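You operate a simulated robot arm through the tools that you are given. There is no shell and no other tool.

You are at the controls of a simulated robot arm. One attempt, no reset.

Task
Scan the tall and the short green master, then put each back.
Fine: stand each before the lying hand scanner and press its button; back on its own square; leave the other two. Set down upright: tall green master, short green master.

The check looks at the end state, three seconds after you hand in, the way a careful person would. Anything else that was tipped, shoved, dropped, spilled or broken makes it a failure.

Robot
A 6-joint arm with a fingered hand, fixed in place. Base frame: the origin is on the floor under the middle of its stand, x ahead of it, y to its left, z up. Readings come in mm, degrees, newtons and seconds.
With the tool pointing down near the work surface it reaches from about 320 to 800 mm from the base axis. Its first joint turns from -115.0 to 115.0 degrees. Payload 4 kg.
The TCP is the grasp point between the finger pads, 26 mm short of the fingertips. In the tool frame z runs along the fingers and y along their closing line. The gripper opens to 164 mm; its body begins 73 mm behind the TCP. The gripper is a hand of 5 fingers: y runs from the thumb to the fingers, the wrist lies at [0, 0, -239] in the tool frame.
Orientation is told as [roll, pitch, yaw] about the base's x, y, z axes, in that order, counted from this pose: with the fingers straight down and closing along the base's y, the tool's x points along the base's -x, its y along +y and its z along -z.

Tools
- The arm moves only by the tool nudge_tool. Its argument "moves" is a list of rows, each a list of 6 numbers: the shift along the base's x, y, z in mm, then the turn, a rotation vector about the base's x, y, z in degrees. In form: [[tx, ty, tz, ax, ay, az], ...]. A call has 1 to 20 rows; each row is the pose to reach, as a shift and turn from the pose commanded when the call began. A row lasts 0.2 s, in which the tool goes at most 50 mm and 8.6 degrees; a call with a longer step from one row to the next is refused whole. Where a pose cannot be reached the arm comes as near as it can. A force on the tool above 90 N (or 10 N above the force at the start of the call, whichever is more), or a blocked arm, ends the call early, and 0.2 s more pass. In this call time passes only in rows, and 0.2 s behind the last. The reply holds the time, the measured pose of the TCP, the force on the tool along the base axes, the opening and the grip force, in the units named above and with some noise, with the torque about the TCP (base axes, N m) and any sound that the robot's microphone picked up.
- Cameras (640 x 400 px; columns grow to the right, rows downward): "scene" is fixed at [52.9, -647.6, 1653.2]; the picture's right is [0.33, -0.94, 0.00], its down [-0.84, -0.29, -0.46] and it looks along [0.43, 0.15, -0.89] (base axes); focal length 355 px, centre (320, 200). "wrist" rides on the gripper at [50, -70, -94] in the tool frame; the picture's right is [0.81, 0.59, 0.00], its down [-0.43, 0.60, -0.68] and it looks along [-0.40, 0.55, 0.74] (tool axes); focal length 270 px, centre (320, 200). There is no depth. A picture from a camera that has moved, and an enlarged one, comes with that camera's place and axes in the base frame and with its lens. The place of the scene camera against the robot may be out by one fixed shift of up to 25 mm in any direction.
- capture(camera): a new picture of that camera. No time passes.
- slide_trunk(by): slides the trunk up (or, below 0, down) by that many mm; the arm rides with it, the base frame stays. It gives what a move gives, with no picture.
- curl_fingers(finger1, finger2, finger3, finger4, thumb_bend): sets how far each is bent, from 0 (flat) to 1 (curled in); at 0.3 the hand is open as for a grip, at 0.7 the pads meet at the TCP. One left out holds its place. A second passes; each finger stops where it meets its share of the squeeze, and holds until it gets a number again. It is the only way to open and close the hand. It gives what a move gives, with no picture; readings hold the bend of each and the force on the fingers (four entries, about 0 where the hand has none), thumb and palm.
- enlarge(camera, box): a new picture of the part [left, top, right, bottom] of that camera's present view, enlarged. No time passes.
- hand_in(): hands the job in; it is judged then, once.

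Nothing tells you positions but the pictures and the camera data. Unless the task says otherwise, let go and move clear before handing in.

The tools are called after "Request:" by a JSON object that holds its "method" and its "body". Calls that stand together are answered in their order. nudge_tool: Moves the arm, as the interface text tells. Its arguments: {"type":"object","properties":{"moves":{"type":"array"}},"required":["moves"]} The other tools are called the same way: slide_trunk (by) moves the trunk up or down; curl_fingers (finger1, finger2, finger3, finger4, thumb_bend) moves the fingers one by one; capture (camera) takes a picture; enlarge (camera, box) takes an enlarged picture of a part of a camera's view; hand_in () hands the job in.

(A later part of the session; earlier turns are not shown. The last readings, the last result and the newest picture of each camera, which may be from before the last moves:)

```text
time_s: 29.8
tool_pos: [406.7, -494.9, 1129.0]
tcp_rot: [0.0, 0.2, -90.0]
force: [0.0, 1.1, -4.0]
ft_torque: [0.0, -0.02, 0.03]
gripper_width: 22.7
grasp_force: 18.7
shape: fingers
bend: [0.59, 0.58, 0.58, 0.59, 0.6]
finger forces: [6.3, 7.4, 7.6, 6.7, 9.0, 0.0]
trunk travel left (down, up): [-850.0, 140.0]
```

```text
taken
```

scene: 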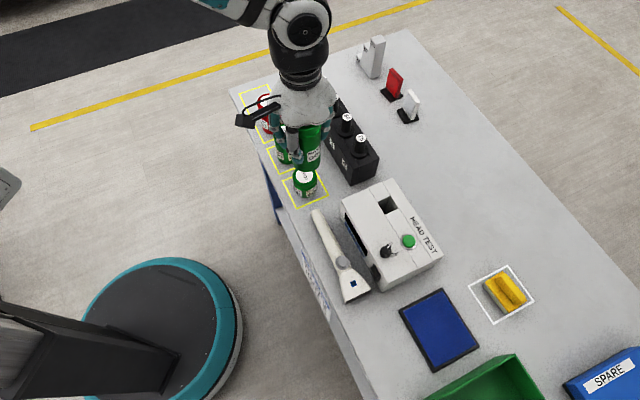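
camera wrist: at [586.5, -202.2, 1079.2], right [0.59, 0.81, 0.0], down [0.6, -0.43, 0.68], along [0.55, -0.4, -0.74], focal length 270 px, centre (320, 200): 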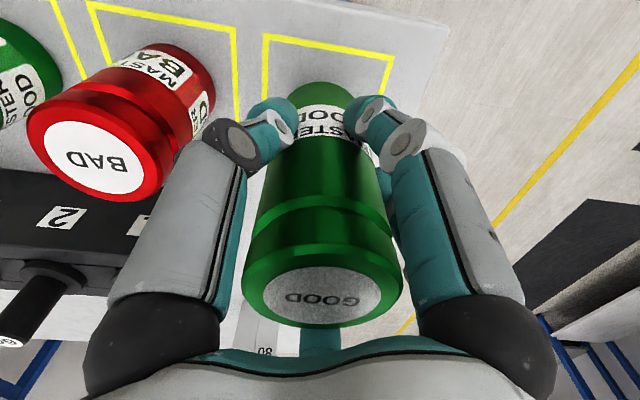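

Request:
{"method": "nudge_tool", "body": {"moves": [[-9, -9, 0, 0, 0, 0], [-27, -26, 0, 0, 0, 0], [-45, -44, 0, 0, 0, 0], [-63, -61, 0, 0, 0, 0], [-81, -79, 0, 0, 0, 0], [-99, -96, 0, 0, 0, 0], [-117, -114, 0, 0, 0, 0], [-135, -131, 0, 0, 0, 0], [-153, -149, 0, 0, 0, 0], [-171, -166, 0, 0, 0, 0], [-189, -184, 0, 0, 0, 0], [-207, -201, 0, 0, 0, 0], [-225, -219, 0, 0, 0, 0], [-240, -233, 0, 0, 0, 0], [-247, -240, 0, 0, 0, 0], [-247, -240, -20, 0, 0, 0], [-247, -240, -45, 0, 0, 0], [-247, -240, -70, 0, 0, 0], [-247, -240, -90, 0, 0, 0], [-247, -240, -100, 0, 0, 0]]}}

Request:
{"method": "capture", "body": {"camera": "wrist"}}

Request:
{"method": "capture", "body": {"camera": "scene"}}

```text
time_s: 34.0
tool_pos: [158.4, -736.3, 1032.0]
tcp_rot: [0.0, 0.0, -90.0]
force: [-0.3, -0.2, -3.8]
ft_torque: [-0.01, 0.01, -0.04]
gripper_width: 22.8
grasp_force: 18.2
shape: fingers
bend: [0.59, 0.58, 0.58, 0.59, 0.6]
finger forces: [6.2, 7.6, 7.6, 6.8, 8.9, 0.0]
trunk travel left (down, up): [-850.0, 140.0]
```

```text
taken
camera wrist: at [89.2, -684.9, 1124.4], right [0.59, 0.81, 0.0], down [0.6, -0.43, 0.68], along [0.55, -0.4, -0.74], focal length 270 px, centre (320, 200)
```

wrist: 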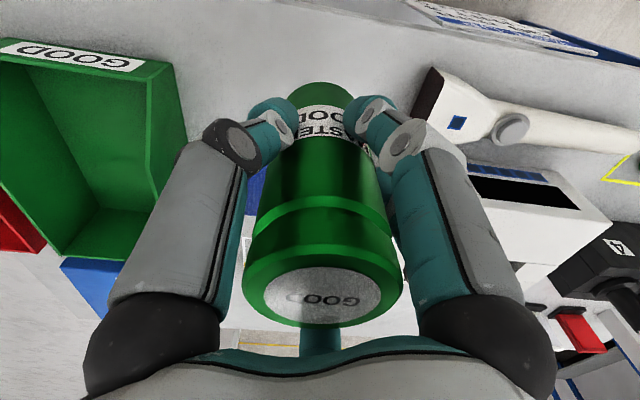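

```text
taken
```

scene: 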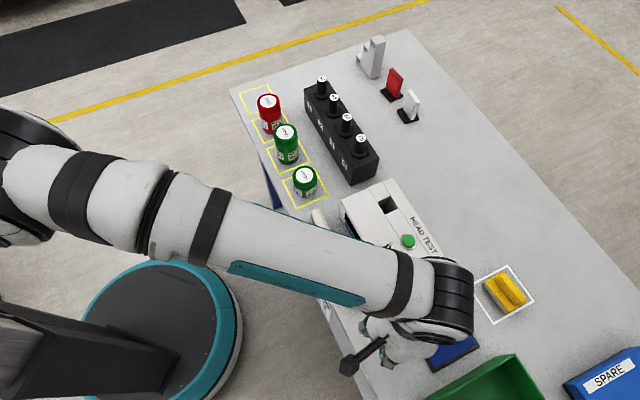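

Request:
{"method": "enlarge", "body": {"camera": "wrist", "box": [380, 40, 560, 180]}}

```text
2.86 times, centred on (470, 110) of wrist
camera zoom: at [89.2, -684.9, 1124.4], right [0.59, 0.81, 0.0], down [0.6, -0.43, 0.68], along [0.55, -0.4, -0.74], focal length 772 px, centre (-109, 457)
```

zoom: 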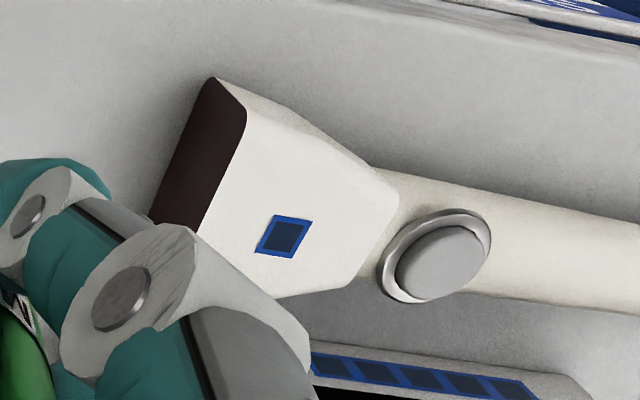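

The window corner (203, −650) and the button (274.5, −619) check out. Lowering the tall master to the spot about 90 mm in front of the window.

Request:
{"method": "nudge_tool", "body": {"moves": [[0.4, 0.6, -15, 0, 0, 0], [0.4, 0.6, -30, 0, 0, 0], [0.4, 0.6, -45, 0, 0, 0], [0.4, 0.6, -57, 0, 0, 0], [0.4, 0.6, -65, 0, 0, 0]]}}

Request:
{"method": "capture", "body": {"camera": "wrist"}}

```text
time_s: 35.2
tool_pos: [160.4, -735.2, 965.0]
tcp_rot: [0.0, 0.0, -90.0]
force: [-0.5, -1.2, -2.8]
ft_torque: [0.02, -0.05, -0.02]
gripper_width: 22.9
grasp_force: 18.6
shape: fingers
bend: [0.59, 0.58, 0.58, 0.59, 0.6]
finger forces: [6.4, 7.5, 7.5, 6.8, 8.9, 0.1]
trunk travel left (down, up): [-850.0, 140.0]
```

```text
taken
camera wrist: at [89.9, -685.0, 1057.9], right [0.59, 0.81, 0.0], down [0.6, -0.43, 0.68], along [0.55, -0.4, -0.74], focal length 270 px, centre (320, 200)
```

wrist: 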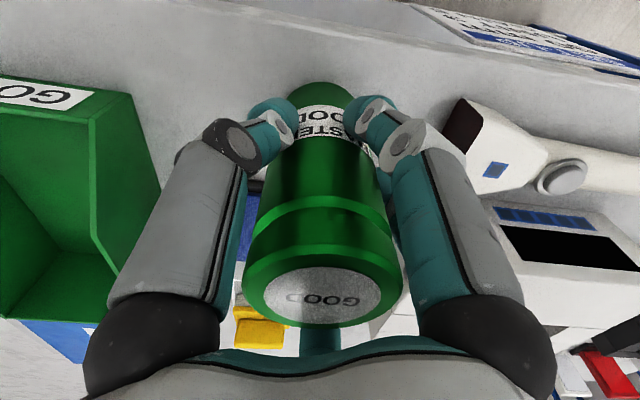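

Request:
{"method": "nudge_tool", "body": {"moves": [[0, 0, -1, 0, 0, 0], [0, 0, -2, 0, 0, 0], [0, 0, -3, 0, 0, 0], [0, 0, -3.5, 0, 0, 0]]}}

```text
time_s: 36.2
tool_pos: [160.0, -736.3, 962.4]
tcp_rot: [0.0, 0.0, -90.1]
force: [0.2, 0.5, -2.2]
ft_torque: [-0.03, 0.03, -0.01]
gripper_width: 22.7
grasp_force: 18.8
shape: fingers
bend: [0.59, 0.58, 0.58, 0.59, 0.6]
finger forces: [6.3, 7.4, 7.4, 6.8, 9.1, 0.0]
trunk travel left (down, up): [-850.0, 140.0]
```

Request:
{"method": "nudge_tool", "body": {"moves": [[0, 0, -0.7, 0, 0, 0], [0, 0, -1.4, 0, 0, 0]]}}

Request:
{"method": "capture", "body": {"camera": "wrist"}}

```text
time_s: 36.8
tool_pos: [159.7, -736.0, 962.3]
tcp_rot: [0.0, -0.1, -90.0]
force: [-1.7, 1.1, 1.7]
ft_torque: [0.03, 0.01, 0.0]
gripper_width: 22.7
grasp_force: 19.3
shape: fingers
bend: [0.59, 0.58, 0.58, 0.59, 0.6]
finger forces: [6.8, 7.5, 7.5, 6.9, 9.6, 0.0]
trunk travel left (down, up): [-850.0, 140.0]
```

```text
taken
camera wrist: at [89.5, -684.6, 1054.7], right [0.59, 0.81, 0.0], down [0.59, -0.43, 0.68], along [0.55, -0.4, -0.74], focal length 270 px, centre (320, 200)
```

wrist: 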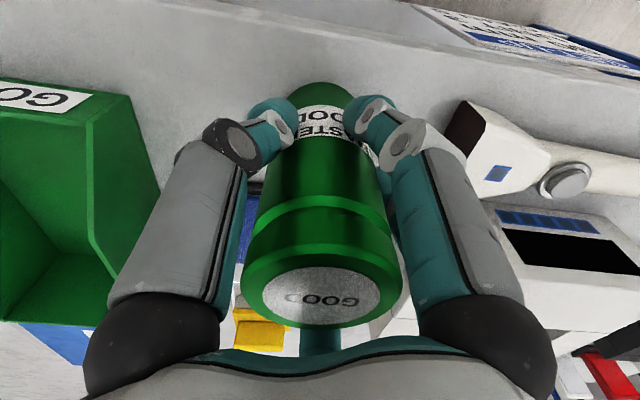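

The master is standing on the table, since the load has gone from −4 N to +1.7 N. Releasing evenly.

Request:
{"method": "curl_fingers", "body": {"finger1": 0.46, "finger2": 0.46, "finger3": 0.46, "finger4": 0.46, "thumb_bend": 0.46}}

Request:
{"method": "capture", "body": {"camera": "wrist"}}

```text
time_s: 37.8
tool_pos: [159.0, -736.0, 961.3]
tcp_rot: [0.0, 0.0, -90.0]
force: [0.1, -0.2, -0.4]
ft_torque: [-0.01, -0.03, -0.02]
gripper_width: 51.9
grasp_force: 0.0
shape: fingers
bend: [0.46, 0.46, 0.46, 0.46, 0.46]
finger forces: [0.1, 0.0, 0.0, 0.0, 0.1, 0.0]
trunk travel left (down, up): [-850.0, 140.0]
```

```text
taken
camera wrist: at [89.7, -684.5, 1053.9], right [0.59, 0.81, 0.0], down [0.6, -0.43, 0.68], along [0.55, -0.4, -0.74], focal length 270 px, centre (320, 200)
```

wrist: 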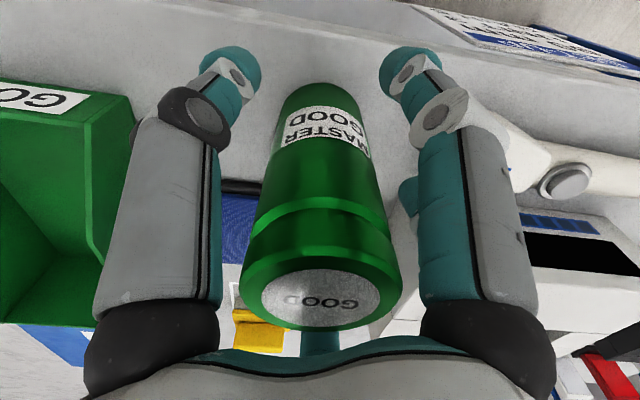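

Released and standing. I'll rise straight up and clear, then shape a pointer: finger 3 extended and the others curled.

Request:
{"method": "nudge_tool", "body": {"moves": [[0, 0, 10, 0, 0, 0], [0, 0, 25, 0, 0, 0], [0, 0, 45, 0, 0, 0], [0, 0, 70, 0, 0, 0], [0, 0, 95, 0, 0, 0], [0, 0, 120, 0, 0, 0], [0, 0, 135, 0, 0, 0]]}}

Request:
{"method": "nudge_tool", "body": {"moves": [[10, 25, 0, 0, 0, 0], [22, 52, 0, 0, 0, 0], [34, 80, 0, 0, 0, 0], [46, 108, 0, 0, 0, 0], [57, 132, 0, 0, 0, 0], [65, 152, 0, 0, 0, 0]]}}

Request:
{"method": "curl_fingers", "body": {"finger1": 0.85, "finger2": 0.85, "finger3": 0.43, "finger4": 0.85, "thumb_bend": 0.85}}

Request:
{"method": "capture", "body": {"camera": "wrist"}}

Request:
{"method": "capture", "body": {"camera": "scene"}}

```text
time_s: 39.4
tool_pos: [159.6, -735.9, 1095.9]
tcp_rot: [0.0, 0.0, -90.0]
force: [0.0, 0.1, -0.3]
ft_torque: [-0.02, -0.01, 0.0]
gripper_width: 52.0
grasp_force: 0.0
shape: fingers
bend: [0.46, 0.46, 0.46, 0.46, 0.46]
finger forces: [0.0, 0.0, 0.0, 0.0, 0.1, 0.0]
trunk travel left (down, up): [-850.0, 140.0]
```

```text
time_s: 40.8
tool_pos: [225.8, -581.7, 1097.8]
tcp_rot: [-0.1, 0.0, -89.9]
force: [-0.2, -0.3, 0.2]
ft_torque: [-0.04, -0.02, 0.02]
gripper_width: 52.0
grasp_force: 0.1
shape: fingers
bend: [0.46, 0.46, 0.46, 0.46, 0.46]
finger forces: [0.0, 0.1, 0.0, 0.0, 0.0, 0.0]
trunk travel left (down, up): [-850.0, 140.0]
```

```text
time_s: 41.8
tool_pos: [224.4, -581.3, 1096.7]
tcp_rot: [0.0, 0.0, -90.1]
force: [0.5, 0.2, 0.5]
ft_torque: [-0.03, -0.03, 0.02]
gripper_width: 0.1
grasp_force: 0.1
shape: fingers
bend: [0.76, 0.8, 0.43, 0.77, 0.76]
finger forces: [0.0, 0.0, 0.0, 0.1, 0.0, 0.2]
trunk travel left (down, up): [-850.0, 140.0]
```

```text
taken
camera wrist: at [155.7, -531.7, 1189.7], right [0.59, 0.81, 0.0], down [0.6, -0.43, 0.68], along [0.55, -0.4, -0.74], focal length 270 px, centre (320, 200)
```

wrist: 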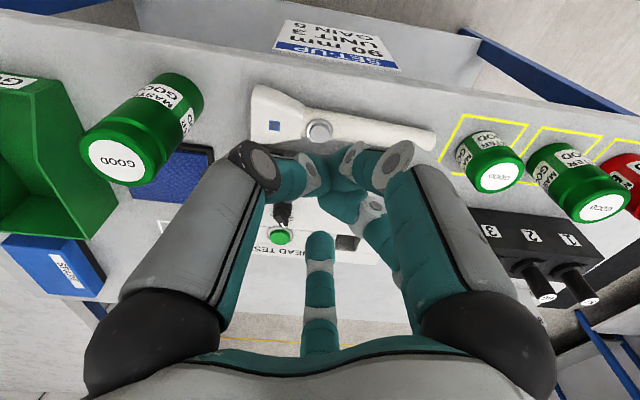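

```text
taken
```

scene: 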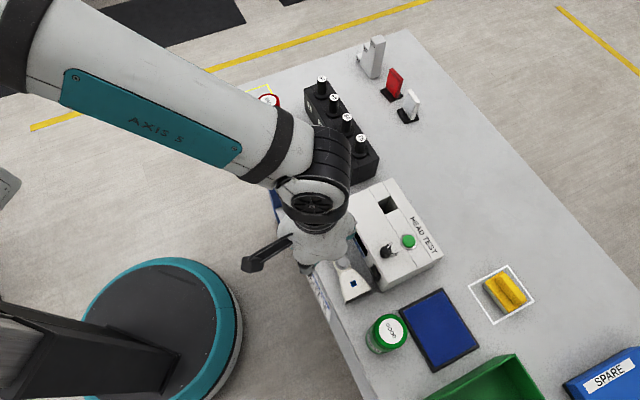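

The tall master stands well in front of the scanner. I'll lower the pointer (finger 3) to just above the scanner button and check alignment.

Request:
{"method": "nudge_tool", "body": {"moves": [[-1, 0.6, -20, 0, 0, 0], [-2, 1.2, -45, 0, 0, 0], [-3, 2, -70, 0, 0, 0], [-4, 2.5, -95, 0, 0, 0], [-5, 3, -112, 0, 0, 0], [-5, 3, -122, 0, 0, 0]]}}

Request:
{"method": "capture", "body": {"camera": "wrist"}}

Request:
{"method": "enlarge", "body": {"camera": "wrist", "box": [230, 140, 430, 300]}}

Request:
{"method": "enlarge", "body": {"camera": "scene", "box": [280, 180, 440, 340]}}

```text
time_s: 43.2
tool_pos: [217.5, -580.3, 974.2]
tcp_rot: [0.0, 0.0, -90.0]
force: [-0.4, -0.3, 0.4]
ft_torque: [-0.02, -0.01, 0.0]
gripper_width: 0.1
grasp_force: 0.0
shape: fingers
bend: [0.77, 0.81, 0.43, 0.78, 0.77]
finger forces: [0.0, 0.0, 0.1, 0.1, 0.0, 0.1]
trunk travel left (down, up): [-850.0, 140.0]
```

```text
taken
camera wrist: at [148.6, -528.9, 1066.4], right [0.59, 0.81, 0.0], down [0.6, -0.43, 0.68], along [0.55, -0.4, -0.74], focal length 270 px, centre (320, 200)
```

wrist: 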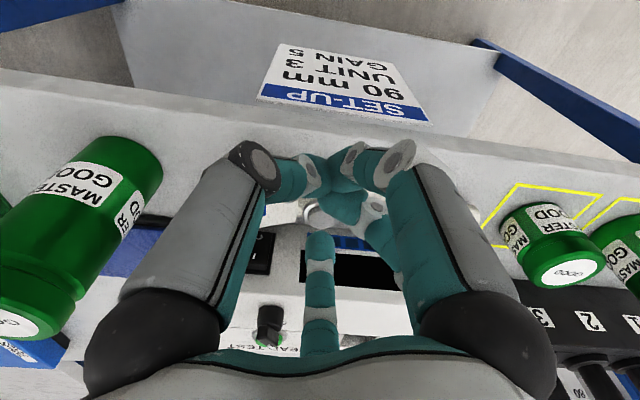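

```text
2.50 times, centred on (330, 220) of wrist
camera zoom: at [148.6, -528.9, 1066.4], right [0.59, 0.81, 0.0], down [0.6, -0.43, 0.68], along [0.55, -0.4, -0.74], focal length 676 px, centre (295, 150)
```

zoom: 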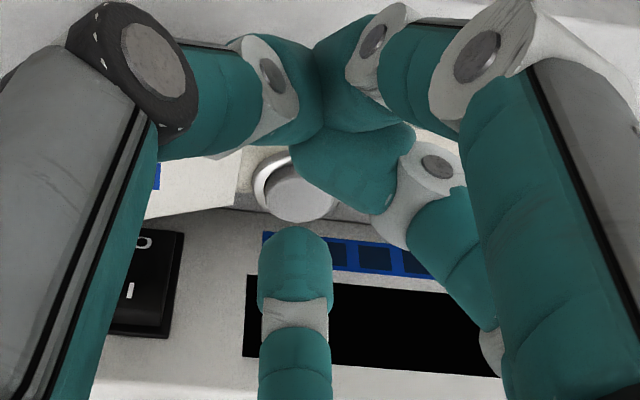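

```text
2.50 times, centred on (360, 260) of scene
camera zoom: at [52.9, -647.6, 1653.2], right [0.33, -0.94, 0.0], down [-0.84, -0.29, -0.46], along [0.43, 0.15, -0.89], focal length 887 px, centre (220, 50)
```

zoom: 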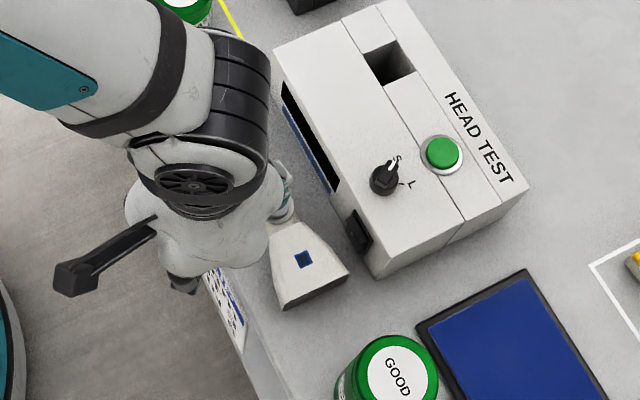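

Request:
{"method": "enlarge", "body": {"camera": "scene", "box": [320, 230, 380, 290]}}

Request:
{"method": "enlarge", "body": {"camera": "wrist", "box": [280, 170, 380, 260]}}

```text
6.67 times, centred on (350, 260) of scene
camera zoom: at [52.9, -647.6, 1653.2], right [0.33, -0.94, 0.0], down [-0.84, -0.29, -0.46], along [0.43, 0.15, -0.89], focal length 2366 px, centre (120, -200)
```

zoom: 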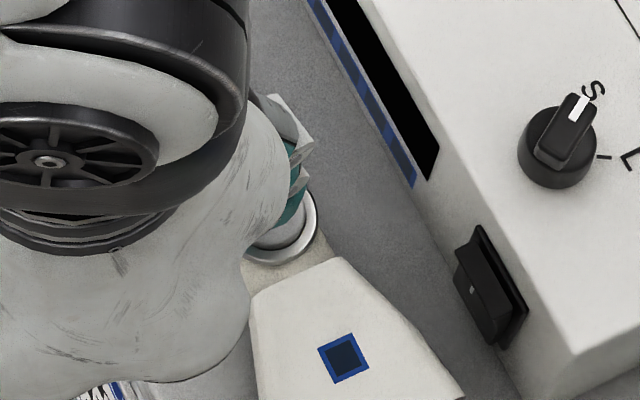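

```text
4.44 times, centred on (330, 215) of wrist
camera zoom: at [148.6, -528.9, 1066.4], right [0.59, 0.81, 0.0], down [0.6, -0.43, 0.68], along [0.55, -0.4, -0.74], focal length 1201 px, centre (276, 133)
```

zoom: 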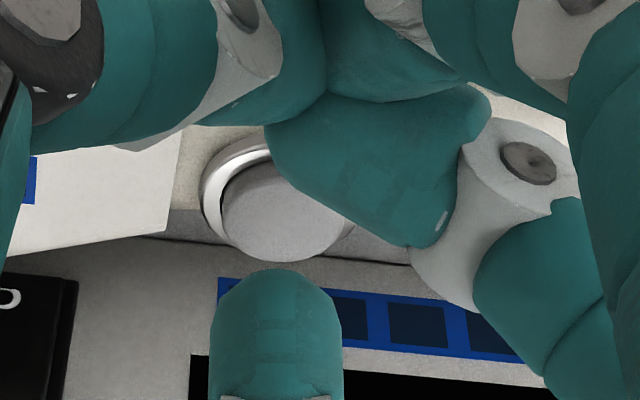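

The pointer is above the button to within about 3 mm by both cameras. Lowering gently in stages while watching force and sound.

Request:
{"method": "nudge_tool", "body": {"moves": [[0, -1, -4, 0, 0, 0], [0, -1, -8, 0, 0, 0], [0, -1, -12, 0, 0, 0], [0, -1, -14, 0, 0, 0]]}}

Request:
{"method": "enlarge", "body": {"camera": "wrist", "box": [260, 150, 380, 260]}}

```text
time_s: 44.2
tool_pos: [218.4, -581.6, 959.0]
tcp_rot: [0.1, 0.0, -90.1]
force: [0.0, 0.0, 0.3]
ft_torque: [0.0, 0.0, 0.02]
gripper_width: 0.0
grasp_force: 0.0
shape: fingers
bend: [0.77, 0.81, 0.43, 0.78, 0.77]
finger forces: [0.1, 0.0, 0.0, 0.1, 0.0, 0.0]
trunk travel left (down, up): [-850.0, 140.0]
```

```text
3.64 times, centred on (320, 205) of wrist
camera zoom: at [149.6, -530.2, 1052.3], right [0.59, 0.81, 0.0], down [0.6, -0.43, 0.68], along [0.55, -0.4, -0.74], focal length 983 px, centre (320, 182)
```

zoom: 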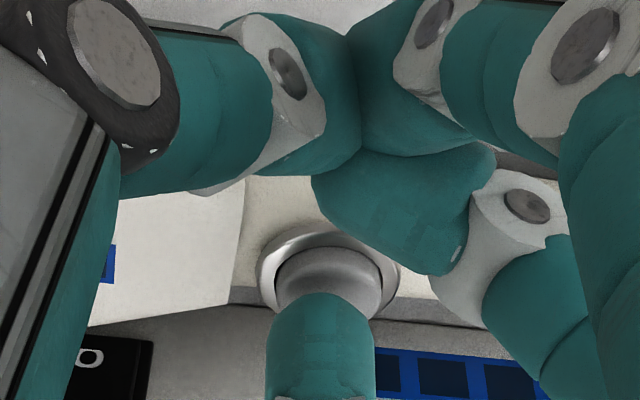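

Request:
{"method": "nudge_tool", "body": {"moves": [[0.5, 0.7, -1, 0, 0, 0], [0.5, 0.7, -2, 0, 0, 0], [0.5, 0.7, -3, 0, 0, 0]]}}

Request:
{"method": "nudge_tool", "body": {"moves": [[0, 0, -1, 0, 0, 0], [0, 0, -2, 0, 0, 0]]}}

```text
time_s: 45.0
tool_pos: [219.7, -582.0, 956.3]
tcp_rot: [0.0, 0.0, -90.0]
force: [0.0, -0.1, 0.7]
ft_torque: [-0.02, 0.02, -0.02]
gripper_width: 0.0
grasp_force: 0.0
shape: fingers
bend: [0.77, 0.81, 0.43, 0.78, 0.77]
finger forces: [0.0, 0.0, 0.1, 0.1, 0.0, 0.0]
trunk travel left (down, up): [-850.0, 140.0]
```

```text
time_s: 45.6
tool_pos: [218.7, -580.9, 953.9]
tcp_rot: [0.1, -0.1, -90.1]
force: [-0.6, 0.1, 0.2]
ft_torque: [-0.04, -0.02, -0.02]
gripper_width: 0.1
grasp_force: 0.2
shape: fingers
bend: [0.77, 0.81, 0.43, 0.78, 0.77]
finger forces: [0.1, 0.0, 0.0, 0.1, 0.0, 0.0]
trunk travel left (down, up): [-850.0, 140.0]
```

Request:
{"method": "nudge_tool", "body": {"moves": [[0, 0, -1, 0, 0, 0], [0, 0, -2, 0, 0, 0]]}}

Request:
{"method": "enlarge", "body": {"camera": "wrist", "box": [260, 150, 380, 260]}}

Request:
{"method": "enlarge", "body": {"camera": "scene", "box": [320, 230, 380, 290]}}

```text
time_s: 46.2
tool_pos: [220.6, -580.7, 953.5]
tcp_rot: [-0.1, 0.0, -90.0]
force: [0.1, 1.3, 0.8]
ft_torque: [-0.03, -0.05, 0.04]
gripper_width: 0.2
grasp_force: 0.1
shape: fingers
bend: [0.77, 0.81, 0.43, 0.78, 0.77]
finger forces: [0.0, 0.0, 0.7, 0.1, 0.1, 0.1]
trunk travel left (down, up): [-850.0, 140.0]
```

```text
3.64 times, centred on (320, 205) of wrist
camera zoom: at [150.2, -529.8, 1045.9], right [0.59, 0.81, 0.0], down [0.6, -0.43, 0.68], along [0.55, -0.4, -0.74], focal length 983 px, centre (320, 182)
```

zoom: 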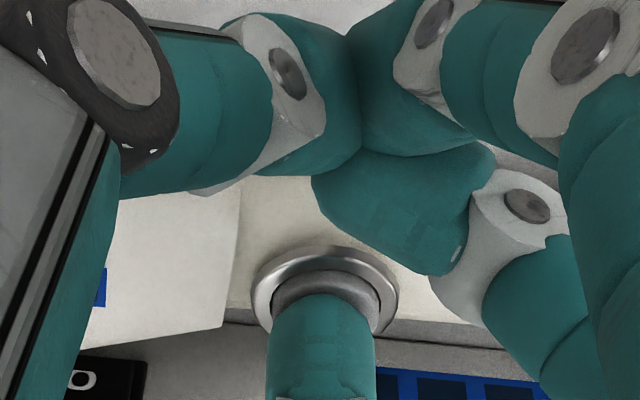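

```text
6.67 times, centred on (350, 260) of scene
camera zoom: at [52.9, -647.6, 1653.2], right [0.33, -0.94, 0.0], down [-0.84, -0.29, -0.46], along [0.43, 0.15, -0.89], focal length 2366 px, centre (120, -200)
```

zoom: 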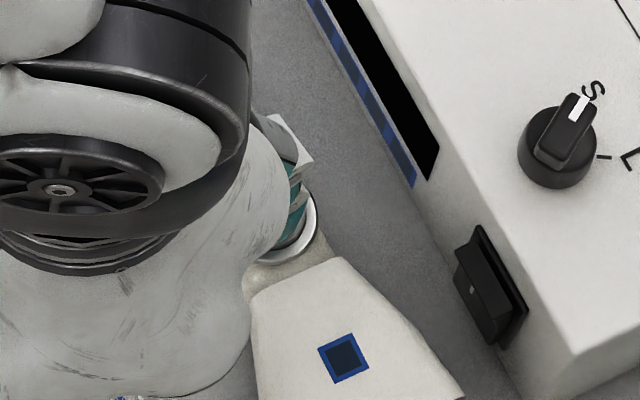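

Contact with the button is starting (0.7 N on finger 3). Pressing further in small steps.

Request:
{"method": "nudge_tool", "body": {"moves": [[0, 0, -1, 0, 0, 0], [0, 0, -1.5, 0, 0, 0]]}}

Request:
{"method": "nudge_tool", "body": {"moves": [[0, 0, -0.8, 0, 0, 0], [0, 0, -1.5, 0, 0, 0]]}}

```text
time_s: 46.8
tool_pos: [219.0, -580.8, 950.8]
tcp_rot: [0.0, 0.0, -90.0]
force: [1.0, -0.1, 2.3]
ft_torque: [-0.06, -0.08, -0.04]
gripper_width: 0.2
grasp_force: 0.8
shape: fingers
bend: [0.77, 0.81, 0.43, 0.78, 0.77]
finger forces: [0.0, 0.0, 1.4, 0.0, 0.0, 0.0]
trunk travel left (down, up): [-850.0, 140.0]
heard: click
```

```text
time_s: 47.4
tool_pos: [220.0, -581.3, 951.2]
tcp_rot: [0.0, 0.0, -90.0]
force: [-1.6, -0.3, 4.1]
ft_torque: [-0.16, -0.17, 0.03]
gripper_width: 0.0
grasp_force: 2.1
shape: fingers
bend: [0.77, 0.81, 0.43, 0.78, 0.77]
finger forces: [0.0, 0.1, 3.7, 0.1, 0.0, 0.0]
trunk travel left (down, up): [-850.0, 140.0]
```

A click was heard. I'll check for any scan indication on the scanner or screen.

Request:
{"method": "capture", "body": {"camera": "scene"}}

Request:
{"method": "enlarge", "body": {"camera": "scene", "box": [310, 220, 490, 380]}}

Request:
{"method": "capture", "body": {"camera": "wrist"}}

```text
taken
```

scene: 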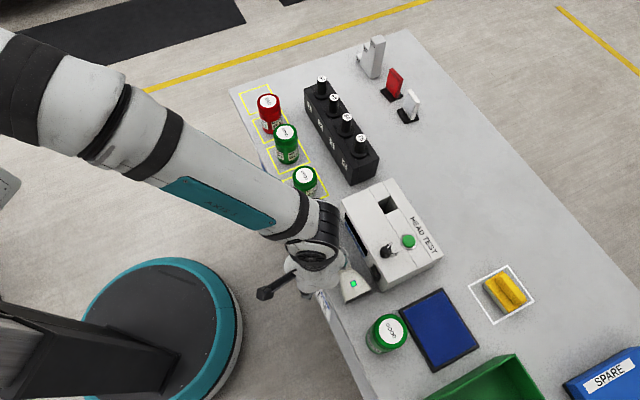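

```text
2.50 times, centred on (400, 300) of scene
camera zoom: at [52.9, -647.6, 1653.2], right [0.33, -0.94, 0.0], down [-0.84, -0.29, -0.46], along [0.43, 0.15, -0.89], focal length 887 px, centre (120, -50)
```

zoom: 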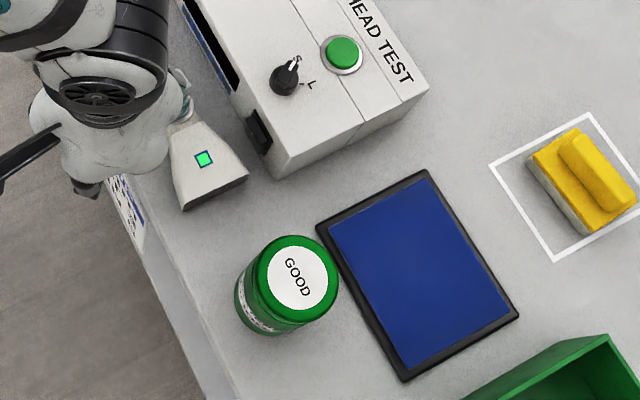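

```text
taken
camera wrist: at [150.4, -529.3, 1043.3], right [0.59, 0.81, 0.0], down [0.6, -0.43, 0.68], along [0.55, -0.4, -0.74], focal length 270 px, centre (320, 200)
```

wrist: 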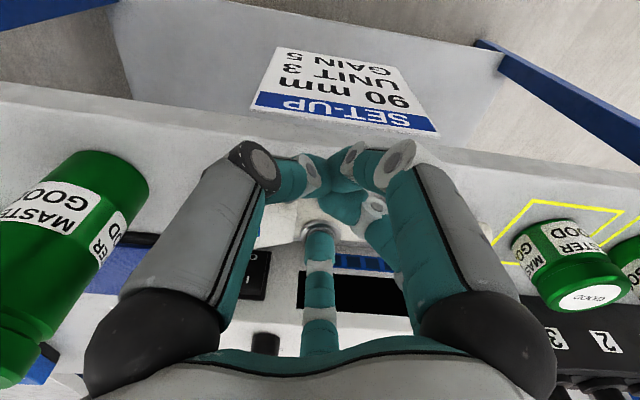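

The scanner's indicator turned green, so the tall master has been read. I'll lift off the button and check that the scanner stays put.

Request:
{"method": "nudge_tool", "body": {"moves": [[0, 0, 3, 0, 0, 0], [0, 0, 10, 0, 0, 0], [0, 0, 25, 0, 0, 0], [0, 0, 50, 0, 0, 0], [0, 0, 80, 0, 0, 0], [0, 0, 115, 0, 0, 0], [0, 0, 150, 0, 0, 0]]}}

Request:
{"method": "capture", "body": {"camera": "wrist"}}

Request:
{"method": "enlarge", "body": {"camera": "scene", "box": [310, 220, 490, 380]}}

```text
time_s: 49.0
tool_pos: [218.1, -580.8, 1100.4]
tcp_rot: [0.0, 0.0, -90.0]
force: [-1.1, 0.3, -0.1]
ft_torque: [0.02, 0.03, -0.01]
gripper_width: 0.0
grasp_force: 0.1
shape: fingers
bend: [0.77, 0.81, 0.43, 0.78, 0.77]
finger forces: [0.1, 0.0, 0.1, 0.0, 0.0, 0.1]
trunk travel left (down, up): [-850.0, 140.0]
```

```text
taken
camera wrist: at [150.3, -528.5, 1193.9], right [0.59, 0.81, 0.0], down [0.6, -0.43, 0.68], along [0.55, -0.4, -0.74], focal length 270 px, centre (320, 200)
```

wrist: 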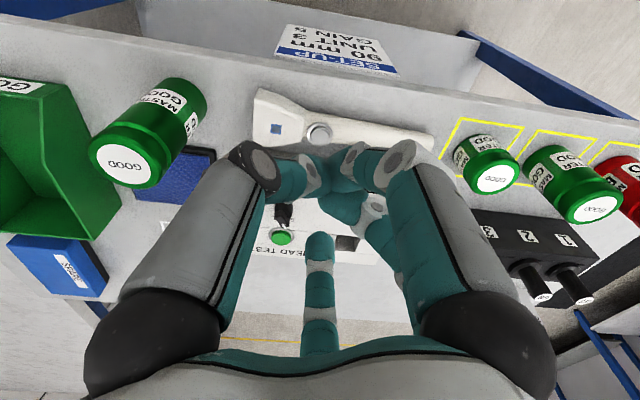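

```text
2.50 times, centred on (400, 300) of scene
camera zoom: at [52.9, -647.6, 1653.2], right [0.33, -0.94, 0.0], down [-0.84, -0.29, -0.46], along [0.43, 0.15, -0.89], focal length 887 px, centre (120, -50)
```

zoom: 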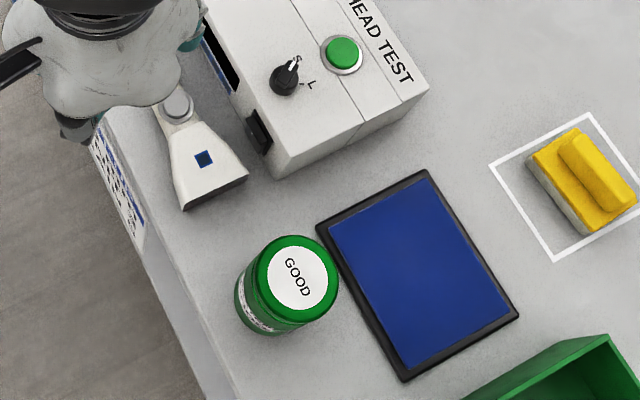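

The indicator went back to neutral after release and everything is still in place. Now I'll reopen the hand and go back over the tall master to return it.

Request:
{"method": "curl_fingers", "body": {"finger1": 0.46, "finger2": 0.46, "finger3": 0.46, "finger4": 0.46, "thumb_bend": 0.46}}

Request:
{"method": "nudge_tool", "body": {"moves": [[-10, -26, 0, 0, 0, 0], [-20, -52, 0, 0, 0, 0], [-31, -80, -2, 0, 0, 0], [-42, -108, -5, 0, 0, 0], [-53, -136, -8, 0, 0, 0], [-60.5, -156, -10, 0, 0, 0]]}}

Request:
{"method": "capture", "body": {"camera": "wrist"}}

Request:
{"method": "enlarge", "body": {"camera": "wrist", "box": [220, 60, 420, 220]}}

```text
time_s: 50.0
tool_pos: [220.3, -580.8, 1100.1]
tcp_rot: [0.0, 0.0, -89.9]
force: [-0.1, -0.6, -0.4]
ft_torque: [-0.01, 0.0, -0.01]
gripper_width: 51.7
grasp_force: 0.1
shape: fingers
bend: [0.46, 0.46, 0.46, 0.46, 0.46]
finger forces: [0.0, 0.1, 0.0, 0.0, 0.0, 0.0]
trunk travel left (down, up): [-850.0, 140.0]
```

```text
time_s: 51.4
tool_pos: [159.5, -736.5, 1089.3]
tcp_rot: [0.0, -0.1, -89.9]
force: [-0.7, -0.4, 0.1]
ft_torque: [0.02, 0.02, -0.01]
gripper_width: 51.8
grasp_force: 0.1
shape: fingers
bend: [0.46, 0.46, 0.46, 0.46, 0.46]
finger forces: [0.0, 0.0, 0.1, 0.0, 0.1, 0.1]
trunk travel left (down, up): [-850.0, 140.0]
```

```text
taken
camera wrist: at [90.5, -685.1, 1182.2], right [0.59, 0.81, 0.0], down [0.6, -0.43, 0.68], along [0.55, -0.4, -0.74], focal length 270 px, centre (320, 200)
```

wrist: 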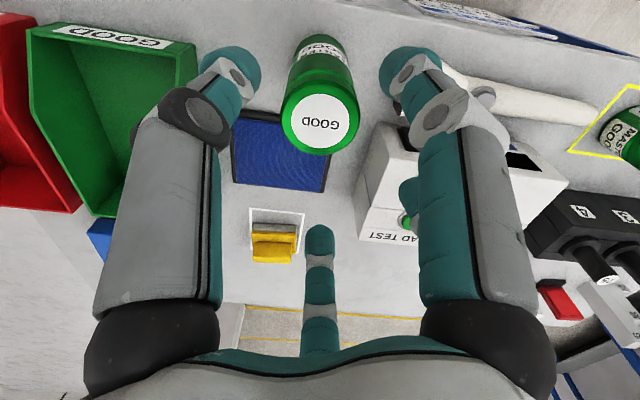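

```text
2.50 times, centred on (320, 140) of wrist
camera zoom: at [90.5, -685.1, 1182.2], right [0.59, 0.81, 0.0], down [0.6, -0.43, 0.68], along [0.55, -0.4, -0.74], focal length 676 px, centre (320, 350)
```

zoom: 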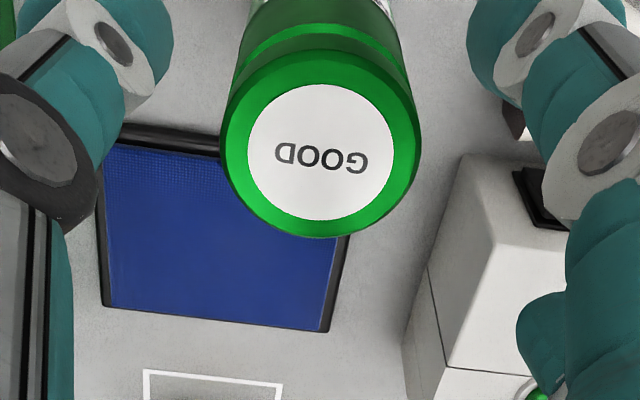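

Request:
{"method": "nudge_tool", "body": {"moves": [[-1, 0.7, -25, 0, 0, 0], [-1.3, 0.9, -50, 0, 0, 0], [-1.3, 0.9, -75, 0, 0, 0], [-1.3, 0.9, -95, 0, 0, 0], [-1.3, 0.9, -113, 0, 0, 0], [-1.3, 0.9, -128, 0, 0, 0]]}}

Request:
{"method": "capture", "body": {"camera": "wrist"}}

```text
time_s: 52.8
tool_pos: [158.9, -735.6, 961.1]
tcp_rot: [0.0, 0.0, -90.1]
force: [-0.6, 0.1, 0.0]
ft_torque: [0.03, 0.03, -0.02]
gripper_width: 51.9
grasp_force: 0.1
shape: fingers
bend: [0.46, 0.46, 0.46, 0.46, 0.46]
finger forces: [0.1, 0.0, 0.0, 0.0, 0.0, 0.1]
trunk travel left (down, up): [-850.0, 140.0]
```

```text
taken
camera wrist: at [88.8, -684.1, 1054.0], right [0.59, 0.81, 0.0], down [0.6, -0.43, 0.68], along [0.55, -0.4, -0.74], focal length 270 px, centre (320, 200)
```

wrist: 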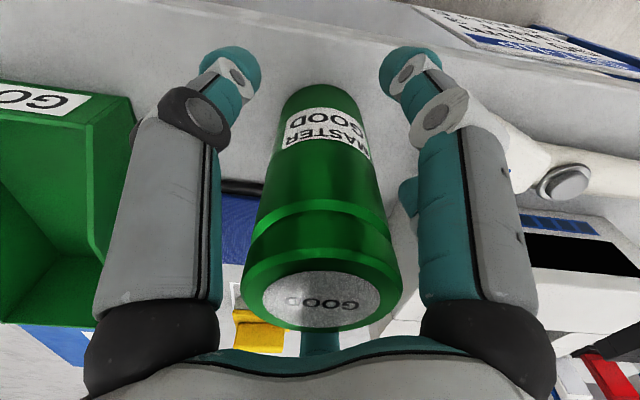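

Well centred. Gripping the tall master again.

Request:
{"method": "curl_fingers", "body": {"finger1": 0.65, "finger2": 0.65, "finger3": 0.65, "finger4": 0.65, "thumb_bend": 0.65}}

Request:
{"method": "capture", "body": {"camera": "wrist"}}

```text
time_s: 53.8
tool_pos: [158.6, -734.8, 960.8]
tcp_rot: [0.0, 0.0, -90.0]
force: [-0.3, -1.3, 1.7]
ft_torque: [-0.01, 0.0, 0.04]
gripper_width: 22.0
grasp_force: 19.3
shape: fingers
bend: [0.59, 0.58, 0.57, 0.58, 0.6]
finger forces: [6.4, 7.5, 7.9, 7.2, 9.3, 0.0]
trunk travel left (down, up): [-850.0, 140.0]
```

```text
taken
camera wrist: at [88.6, -684.0, 1054.3], right [0.59, 0.81, 0.0], down [0.6, -0.43, 0.68], along [0.55, -0.4, -0.74], focal length 270 px, centre (320, 200)
```

wrist: 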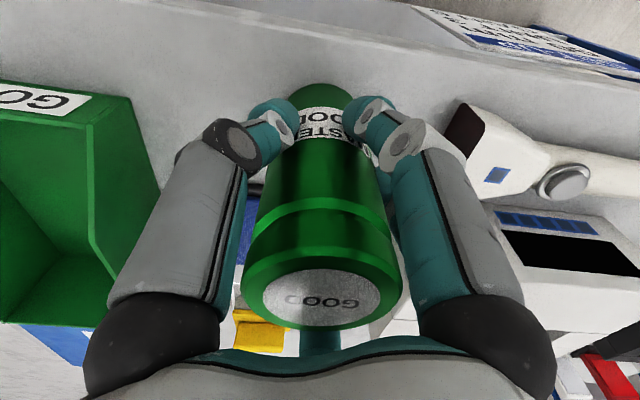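

Request:
{"method": "nudge_tool", "body": {"moves": [[0, 0, 8, 0, 0, 0], [0, 0, 25, 0, 0, 0], [0, 0, 50, 0, 0, 0], [0, 0, 75, 0, 0, 0], [0, 0, 100, 0, 0, 0], [0, 0, 125, 0, 0, 0], [0, 0, 150, 0, 0, 0], [6, 6, 170, 0, 0, 0], [20, 19, 170, 0, 0, 0], [38, 37, 170, 0, 0, 0], [56, 54, 170, 0, 0, 0], [74, 72, 170, 0, 0, 0], [92, 89, 170, 0, 0, 0], [110, 107, 170, 0, 0, 0], [128, 124, 170, 0, 0, 0], [146, 142, 170, 0, 0, 0], [164, 159, 170, 0, 0, 0], [182, 177, 170, 0, 0, 0], [200, 194, 170, 0, 0, 0], [210, 203, 170, 0, 0, 0]]}}

Request:
{"method": "nudge_tool", "body": {"moves": [[9, 9, 0, 0, 0, 0], [27, 26, 0, 0, 0, 0], [45, 44, 0, 0, 0, 0], [63, 61, 0, 0, 0, 0], [81, 78, 0, 0, 0, 0], [99, 96, 0, 0, 0, 0], [117, 113, 0, 0, 0, 0], [135, 131, 0, 0, 0, 0], [153, 148, 0, 0, 0, 0], [171, 166, 0, 0, 0, 0], [189, 183, 0, 0, 0, 0], [207, 201, 0, 0, 0, 0], [225, 218, 0, 0, 0, 0], [243, 236, 0, 0, 0, 0], [261, 253, 0, 0, 0, 0], [276, 268, 0, 0, 0, 0], [288, 279, 0, 0, 0, 0]]}}

Request:
{"method": "capture", "body": {"camera": "wrist"}}

Request:
{"method": "capture", "body": {"camera": "scene"}}

```text
time_s: 58.0
tool_pos: [369.0, -533.2, 1131.7]
tcp_rot: [0.0, 0.0, -90.1]
force: [-0.5, 0.6, -4.5]
ft_torque: [0.02, 0.02, 0.03]
gripper_width: 22.1
grasp_force: 18.3
shape: fingers
bend: [0.59, 0.58, 0.58, 0.58, 0.6]
finger forces: [6.1, 7.5, 7.6, 6.8, 8.6, 0.0]
trunk travel left (down, up): [-850.0, 140.0]
```

```text
time_s: 61.6
tool_pos: [658.3, -251.8, 1131.0]
tcp_rot: [-0.2, 0.0, -90.0]
force: [-0.3, 0.3, -4.8]
ft_torque: [-0.01, 0.02, -0.01]
gripper_width: 22.0
grasp_force: 18.2
shape: fingers
bend: [0.59, 0.58, 0.58, 0.59, 0.6]
finger forces: [6.1, 7.5, 7.5, 6.8, 8.6, 0.0]
trunk travel left (down, up): [-850.0, 140.0]
```

```text
taken
camera wrist: at [588.2, -200.6, 1224.7], right [0.59, 0.81, 0.0], down [0.6, -0.43, 0.68], along [0.55, -0.4, -0.74], focal length 270 px, centre (320, 200)
```

wrist: 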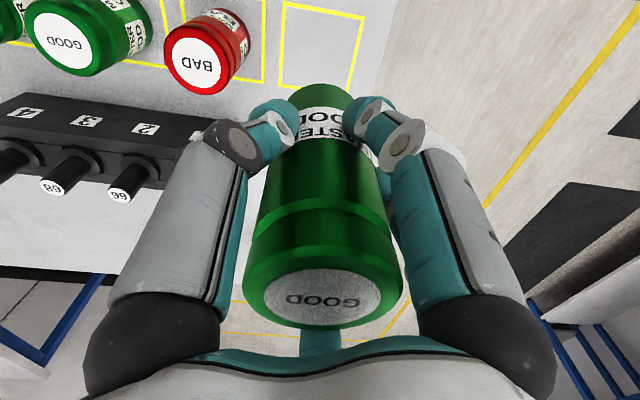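

```text
taken
```

scene: 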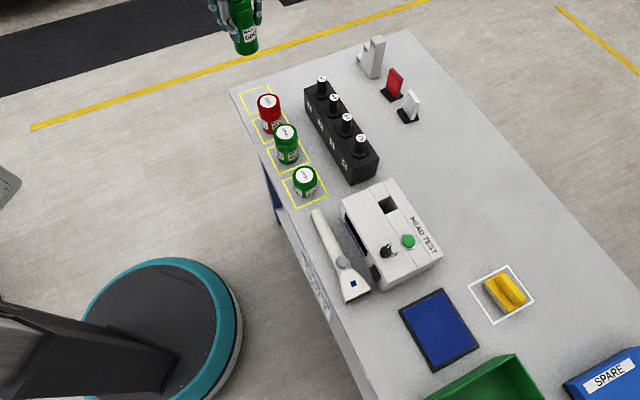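

Request:
{"method": "enlarge", "body": {"camera": "wrist", "box": [230, 0, 410, 110]}}

Request:
{"method": "nudge_tool", "body": {"moves": [[-0.5, -0.5, -25, 0, 0, 0], [-1, -1, -50, 0, 0, 0], [-1.5, -1.5, -75, 0, 0, 0], [-1.5, -1.5, -100, 0, 0, 0], [-1.5, -1.5, -115, 0, 0, 0], [-1.5, -1.5, -130, 0, 0, 0]]}}

Request:
{"method": "capture", "body": {"camera": "wrist"}}

Request:
{"method": "enlarge", "body": {"camera": "scene", "box": [200, 20, 360, 180]}}

```text
3.56 times, centred on (320, 55) of wrist
camera zoom: at [588.2, -200.6, 1224.7], right [0.59, 0.81, 0.0], down [0.6, -0.43, 0.68], along [0.55, -0.4, -0.74], focal length 961 px, centre (320, 716)
```

zoom: 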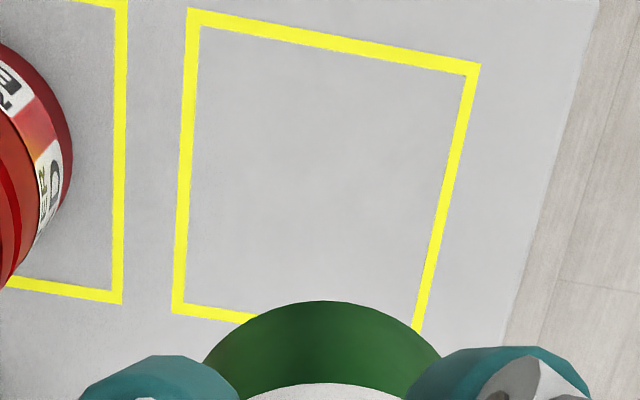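

```text
time_s: 63.0
tool_pos: [656.1, -255.7, 1000.9]
tcp_rot: [0.0, 0.0, -90.0]
force: [-0.4, -1.0, -3.4]
ft_torque: [0.01, 0.02, -0.02]
gripper_width: 22.1
grasp_force: 18.1
shape: fingers
bend: [0.59, 0.58, 0.58, 0.59, 0.6]
finger forces: [6.1, 7.5, 7.5, 6.7, 8.5, 0.0]
trunk travel left (down, up): [-850.0, 140.0]
```

```text
taken
camera wrist: at [585.4, -204.0, 1093.9], right [0.59, 0.81, 0.0], down [0.6, -0.43, 0.68], along [0.55, -0.4, -0.74], focal length 270 px, centre (320, 200)
```

wrist: 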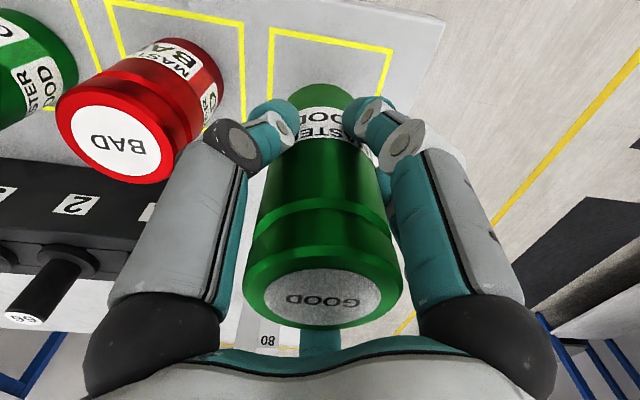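

```text
2.50 times, centred on (280, 100) of scene
camera zoom: at [52.9, -647.6, 1653.2], right [0.33, -0.94, 0.0], down [-0.84, -0.29, -0.46], along [0.43, 0.15, -0.89], focal length 887 px, centre (420, 450)
```

zoom: 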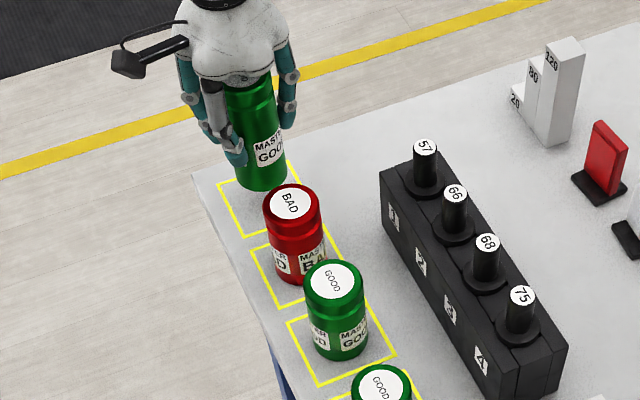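

The square's centre checks out at about (656.8, −252.5). I'll make a small correction and lower.

Request:
{"method": "nudge_tool", "body": {"moves": [[1, 1.2, -12, 0, 0, 0], [1.5, 1.9, -24, 0, 0, 0], [1.5, 1.9, -36, 0, 0, 0]]}}

Request:
{"method": "capture", "body": {"camera": "wrist"}}

```text
time_s: 63.8
tool_pos: [656.3, -253.9, 964.3]
tcp_rot: [0.0, 0.0, -90.0]
force: [0.0, 0.0, -5.1]
ft_torque: [0.01, 0.05, 0.0]
gripper_width: 22.2
grasp_force: 18.3
shape: fingers
bend: [0.59, 0.58, 0.58, 0.59, 0.6]
finger forces: [6.1, 7.5, 7.5, 6.9, 8.5, 0.0]
trunk travel left (down, up): [-850.0, 140.0]
```

```text
taken
camera wrist: at [587.2, -202.5, 1058.0], right [0.59, 0.81, 0.0], down [0.6, -0.43, 0.68], along [0.55, -0.4, -0.74], focal length 270 px, centre (320, 200)
```

wrist: 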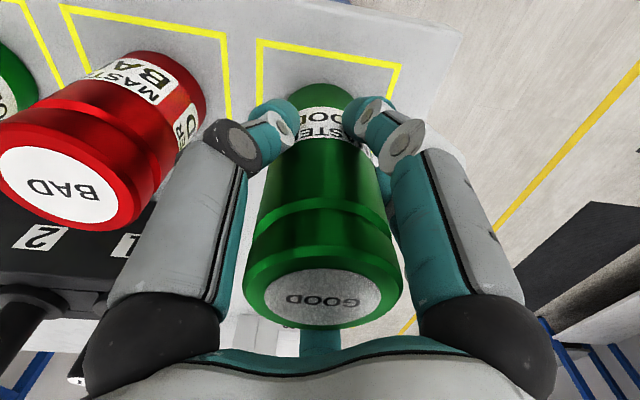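

Request:
{"method": "nudge_tool", "body": {"moves": [[0, 0.3, -1.2, 0, 0, 0], [0, 0.3, -2.4, 0, 0, 0], [0, 0.3, -3.4, 0, 0, 0]]}}

Request:
{"method": "capture", "body": {"camera": "wrist"}}

```text
time_s: 64.6
tool_pos: [656.1, -252.4, 961.3]
tcp_rot: [0.0, 0.0, -89.9]
force: [-0.5, -0.7, -2.0]
ft_torque: [0.01, 0.03, -0.01]
gripper_width: 21.8
grasp_force: 18.3
shape: fingers
bend: [0.59, 0.58, 0.58, 0.59, 0.6]
finger forces: [6.2, 7.4, 7.6, 6.7, 8.7, 0.0]
trunk travel left (down, up): [-850.0, 140.0]
```

```text
taken
camera wrist: at [586.7, -201.9, 1054.9], right [0.59, 0.81, 0.0], down [0.6, -0.43, 0.68], along [0.55, -0.4, -0.74], focal length 270 px, centre (320, 200)
```

wrist: 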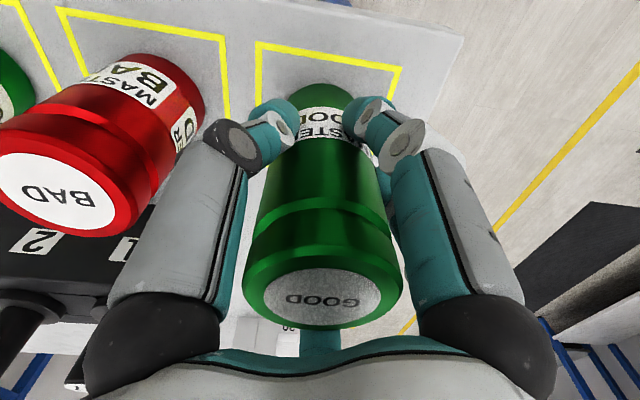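

Request:
{"method": "nudge_tool", "body": {"moves": [[0, 0, -0.7, 0, 0, 0], [0, 0, -1.3, 0, 0, 0]]}}

```text
time_s: 65.2
tool_pos: [656.0, -253.2, 961.2]
tcp_rot: [0.0, 0.0, -90.0]
force: [-1.3, 0.2, 2.4]
ft_torque: [0.02, 0.01, 0.02]
gripper_width: 21.9
grasp_force: 18.9
shape: fingers
bend: [0.59, 0.58, 0.58, 0.59, 0.6]
finger forces: [6.4, 7.6, 7.6, 7.0, 9.3, 0.1]
trunk travel left (down, up): [-850.0, 140.0]
```

It is standing on its square (load +2.4 N). Releasing and rising straight up.

Request:
{"method": "curl_fingers", "body": {"finger1": 0.46, "finger2": 0.46, "finger3": 0.46, "finger4": 0.46, "thumb_bend": 0.46}}

Request:
{"method": "nudge_tool", "body": {"moves": [[0, 0, 10, 0, 0, 0], [0, 0, 25, 0, 0, 0], [0, 0, 45, 0, 0, 0], [0, 0, 70, 0, 0, 0], [0, 0, 95, 0, 0, 0], [0, 0, 120, 0, 0, 0], [0, 0, 140, 0, 0, 0]]}}

Request:
{"method": "capture", "body": {"camera": "wrist"}}

Request:
{"method": "enlarge", "body": {"camera": "scene", "box": [200, 20, 360, 180]}}

```text
time_s: 66.2
tool_pos: [656.6, -253.0, 961.2]
tcp_rot: [-0.1, 0.0, -89.9]
force: [0.5, 0.0, 0.3]
ft_torque: [-0.01, -0.02, -0.02]
gripper_width: 52.0
grasp_force: 0.0
shape: fingers
bend: [0.46, 0.46, 0.46, 0.46, 0.46]
finger forces: [0.1, 0.1, 0.1, 0.0, 0.0, 0.0]
trunk travel left (down, up): [-850.0, 140.0]
```

```text
time_s: 67.8
tool_pos: [655.9, -251.6, 1100.9]
tcp_rot: [0.0, 0.1, -90.0]
force: [-0.1, 0.1, -1.1]
ft_torque: [0.01, -0.01, 0.0]
gripper_width: 52.0
grasp_force: 0.0
shape: fingers
bend: [0.46, 0.46, 0.46, 0.46, 0.46]
finger forces: [0.0, 0.1, 0.0, 0.0, 0.1, 0.0]
trunk travel left (down, up): [-850.0, 140.0]
```

```text
taken
camera wrist: at [586.0, -201.5, 1195.1], right [0.59, 0.81, 0.0], down [0.6, -0.43, 0.68], along [0.55, -0.4, -0.74], focal length 270 px, centre (320, 200)
```

wrist: 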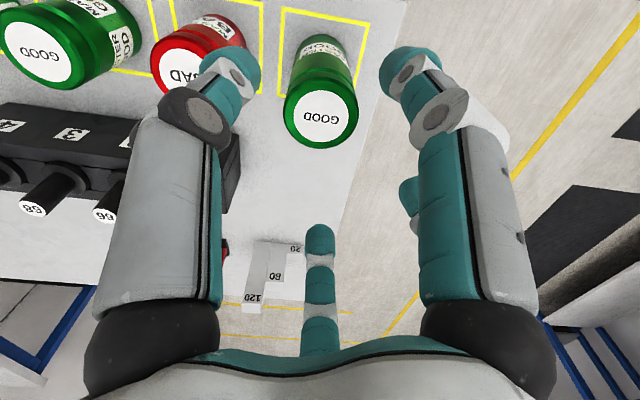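

```text
2.50 times, centred on (280, 100) of scene
camera zoom: at [52.9, -647.6, 1653.2], right [0.33, -0.94, 0.0], down [-0.84, -0.29, -0.46], along [0.43, 0.15, -0.89], focal length 887 px, centre (420, 450)
```

zoom: 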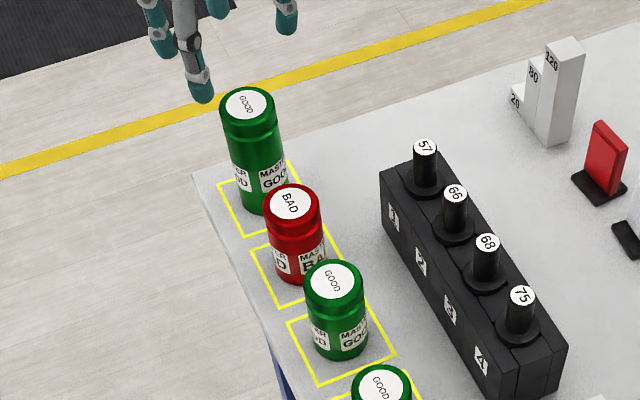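

The tall master is back exactly where it was. Now I'll move over the short master, with a slight yaw to keep the digits clear of its neighbour and the scanner handle.

Request:
{"method": "nudge_tool", "body": {"moves": [[-20, -20, 0, 0, 0, -1], [-42, -42, 0, 0, 0, -2], [-66, -66, 0, 0, 0, -3], [-90, -90, 0, 0, 0, -4], [-114, -114, 0, 0, 0, -5], [-138, -138, 0, 0, 0, -6], [-162, -162, 0, 0, 0, -7], [-186, -186, 0, 0, 0, -7], [-206, -207, 0, 0, 0, -7], [-222, -223.4, 0, 0, 0, -7], [-222, -223.4, -30, 0, 0, -7], [-222, -223.4, -60, 0, 0, -7], [-222, -223.4, -85, 0, 0, -7]]}}

Request:
{"method": "capture", "body": {"camera": "wrist"}}

Request:
{"method": "enlarge", "body": {"camera": "wrist", "box": [220, 40, 420, 200]}}

Request:
{"method": "capture", "body": {"camera": "scene"}}

```text
time_s: 70.6
tool_pos: [433.6, -478.1, 1018.7]
tcp_rot: [0.0, 0.0, -97.0]
force: [1.1, 0.6, 0.0]
ft_torque: [-0.02, 0.02, 0.04]
gripper_width: 51.6
grasp_force: 0.0
shape: fingers
bend: [0.46, 0.46, 0.46, 0.46, 0.46]
finger forces: [0.0, 0.0, 0.0, 0.0, 0.0, 0.0]
trunk travel left (down, up): [-850.0, 140.0]
```

```text
taken
camera wrist: at [370.4, -419.1, 1110.4], right [0.68, 0.73, 0.0], down [0.54, -0.5, 0.68], along [0.5, -0.46, -0.74], focal length 270 px, centre (320, 200)
```

wrist: 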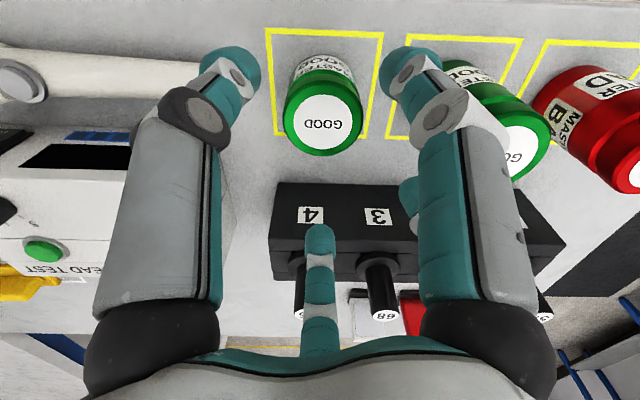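

```text
2.50 times, centred on (320, 120) of wrist
camera zoom: at [370.4, -419.1, 1110.4], right [0.68, 0.73, 0.0], down [0.54, -0.5, 0.68], along [0.5, -0.46, -0.74], focal length 676 px, centre (320, 400)
```

zoom: 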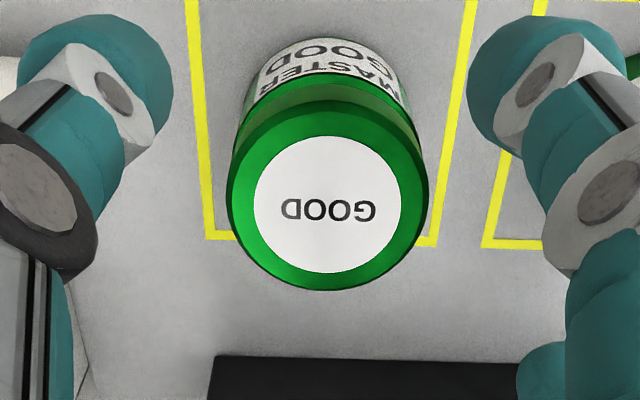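

```text
taken
```

scene: 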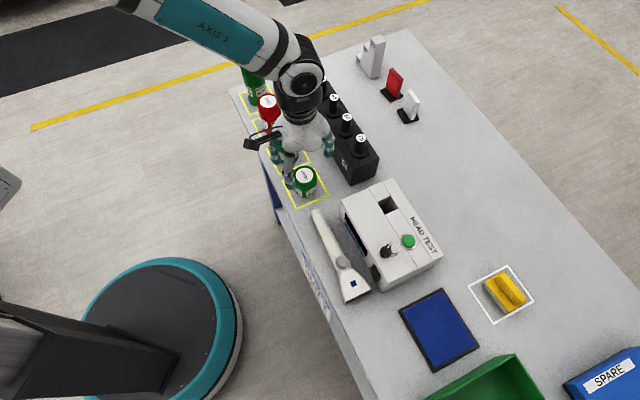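

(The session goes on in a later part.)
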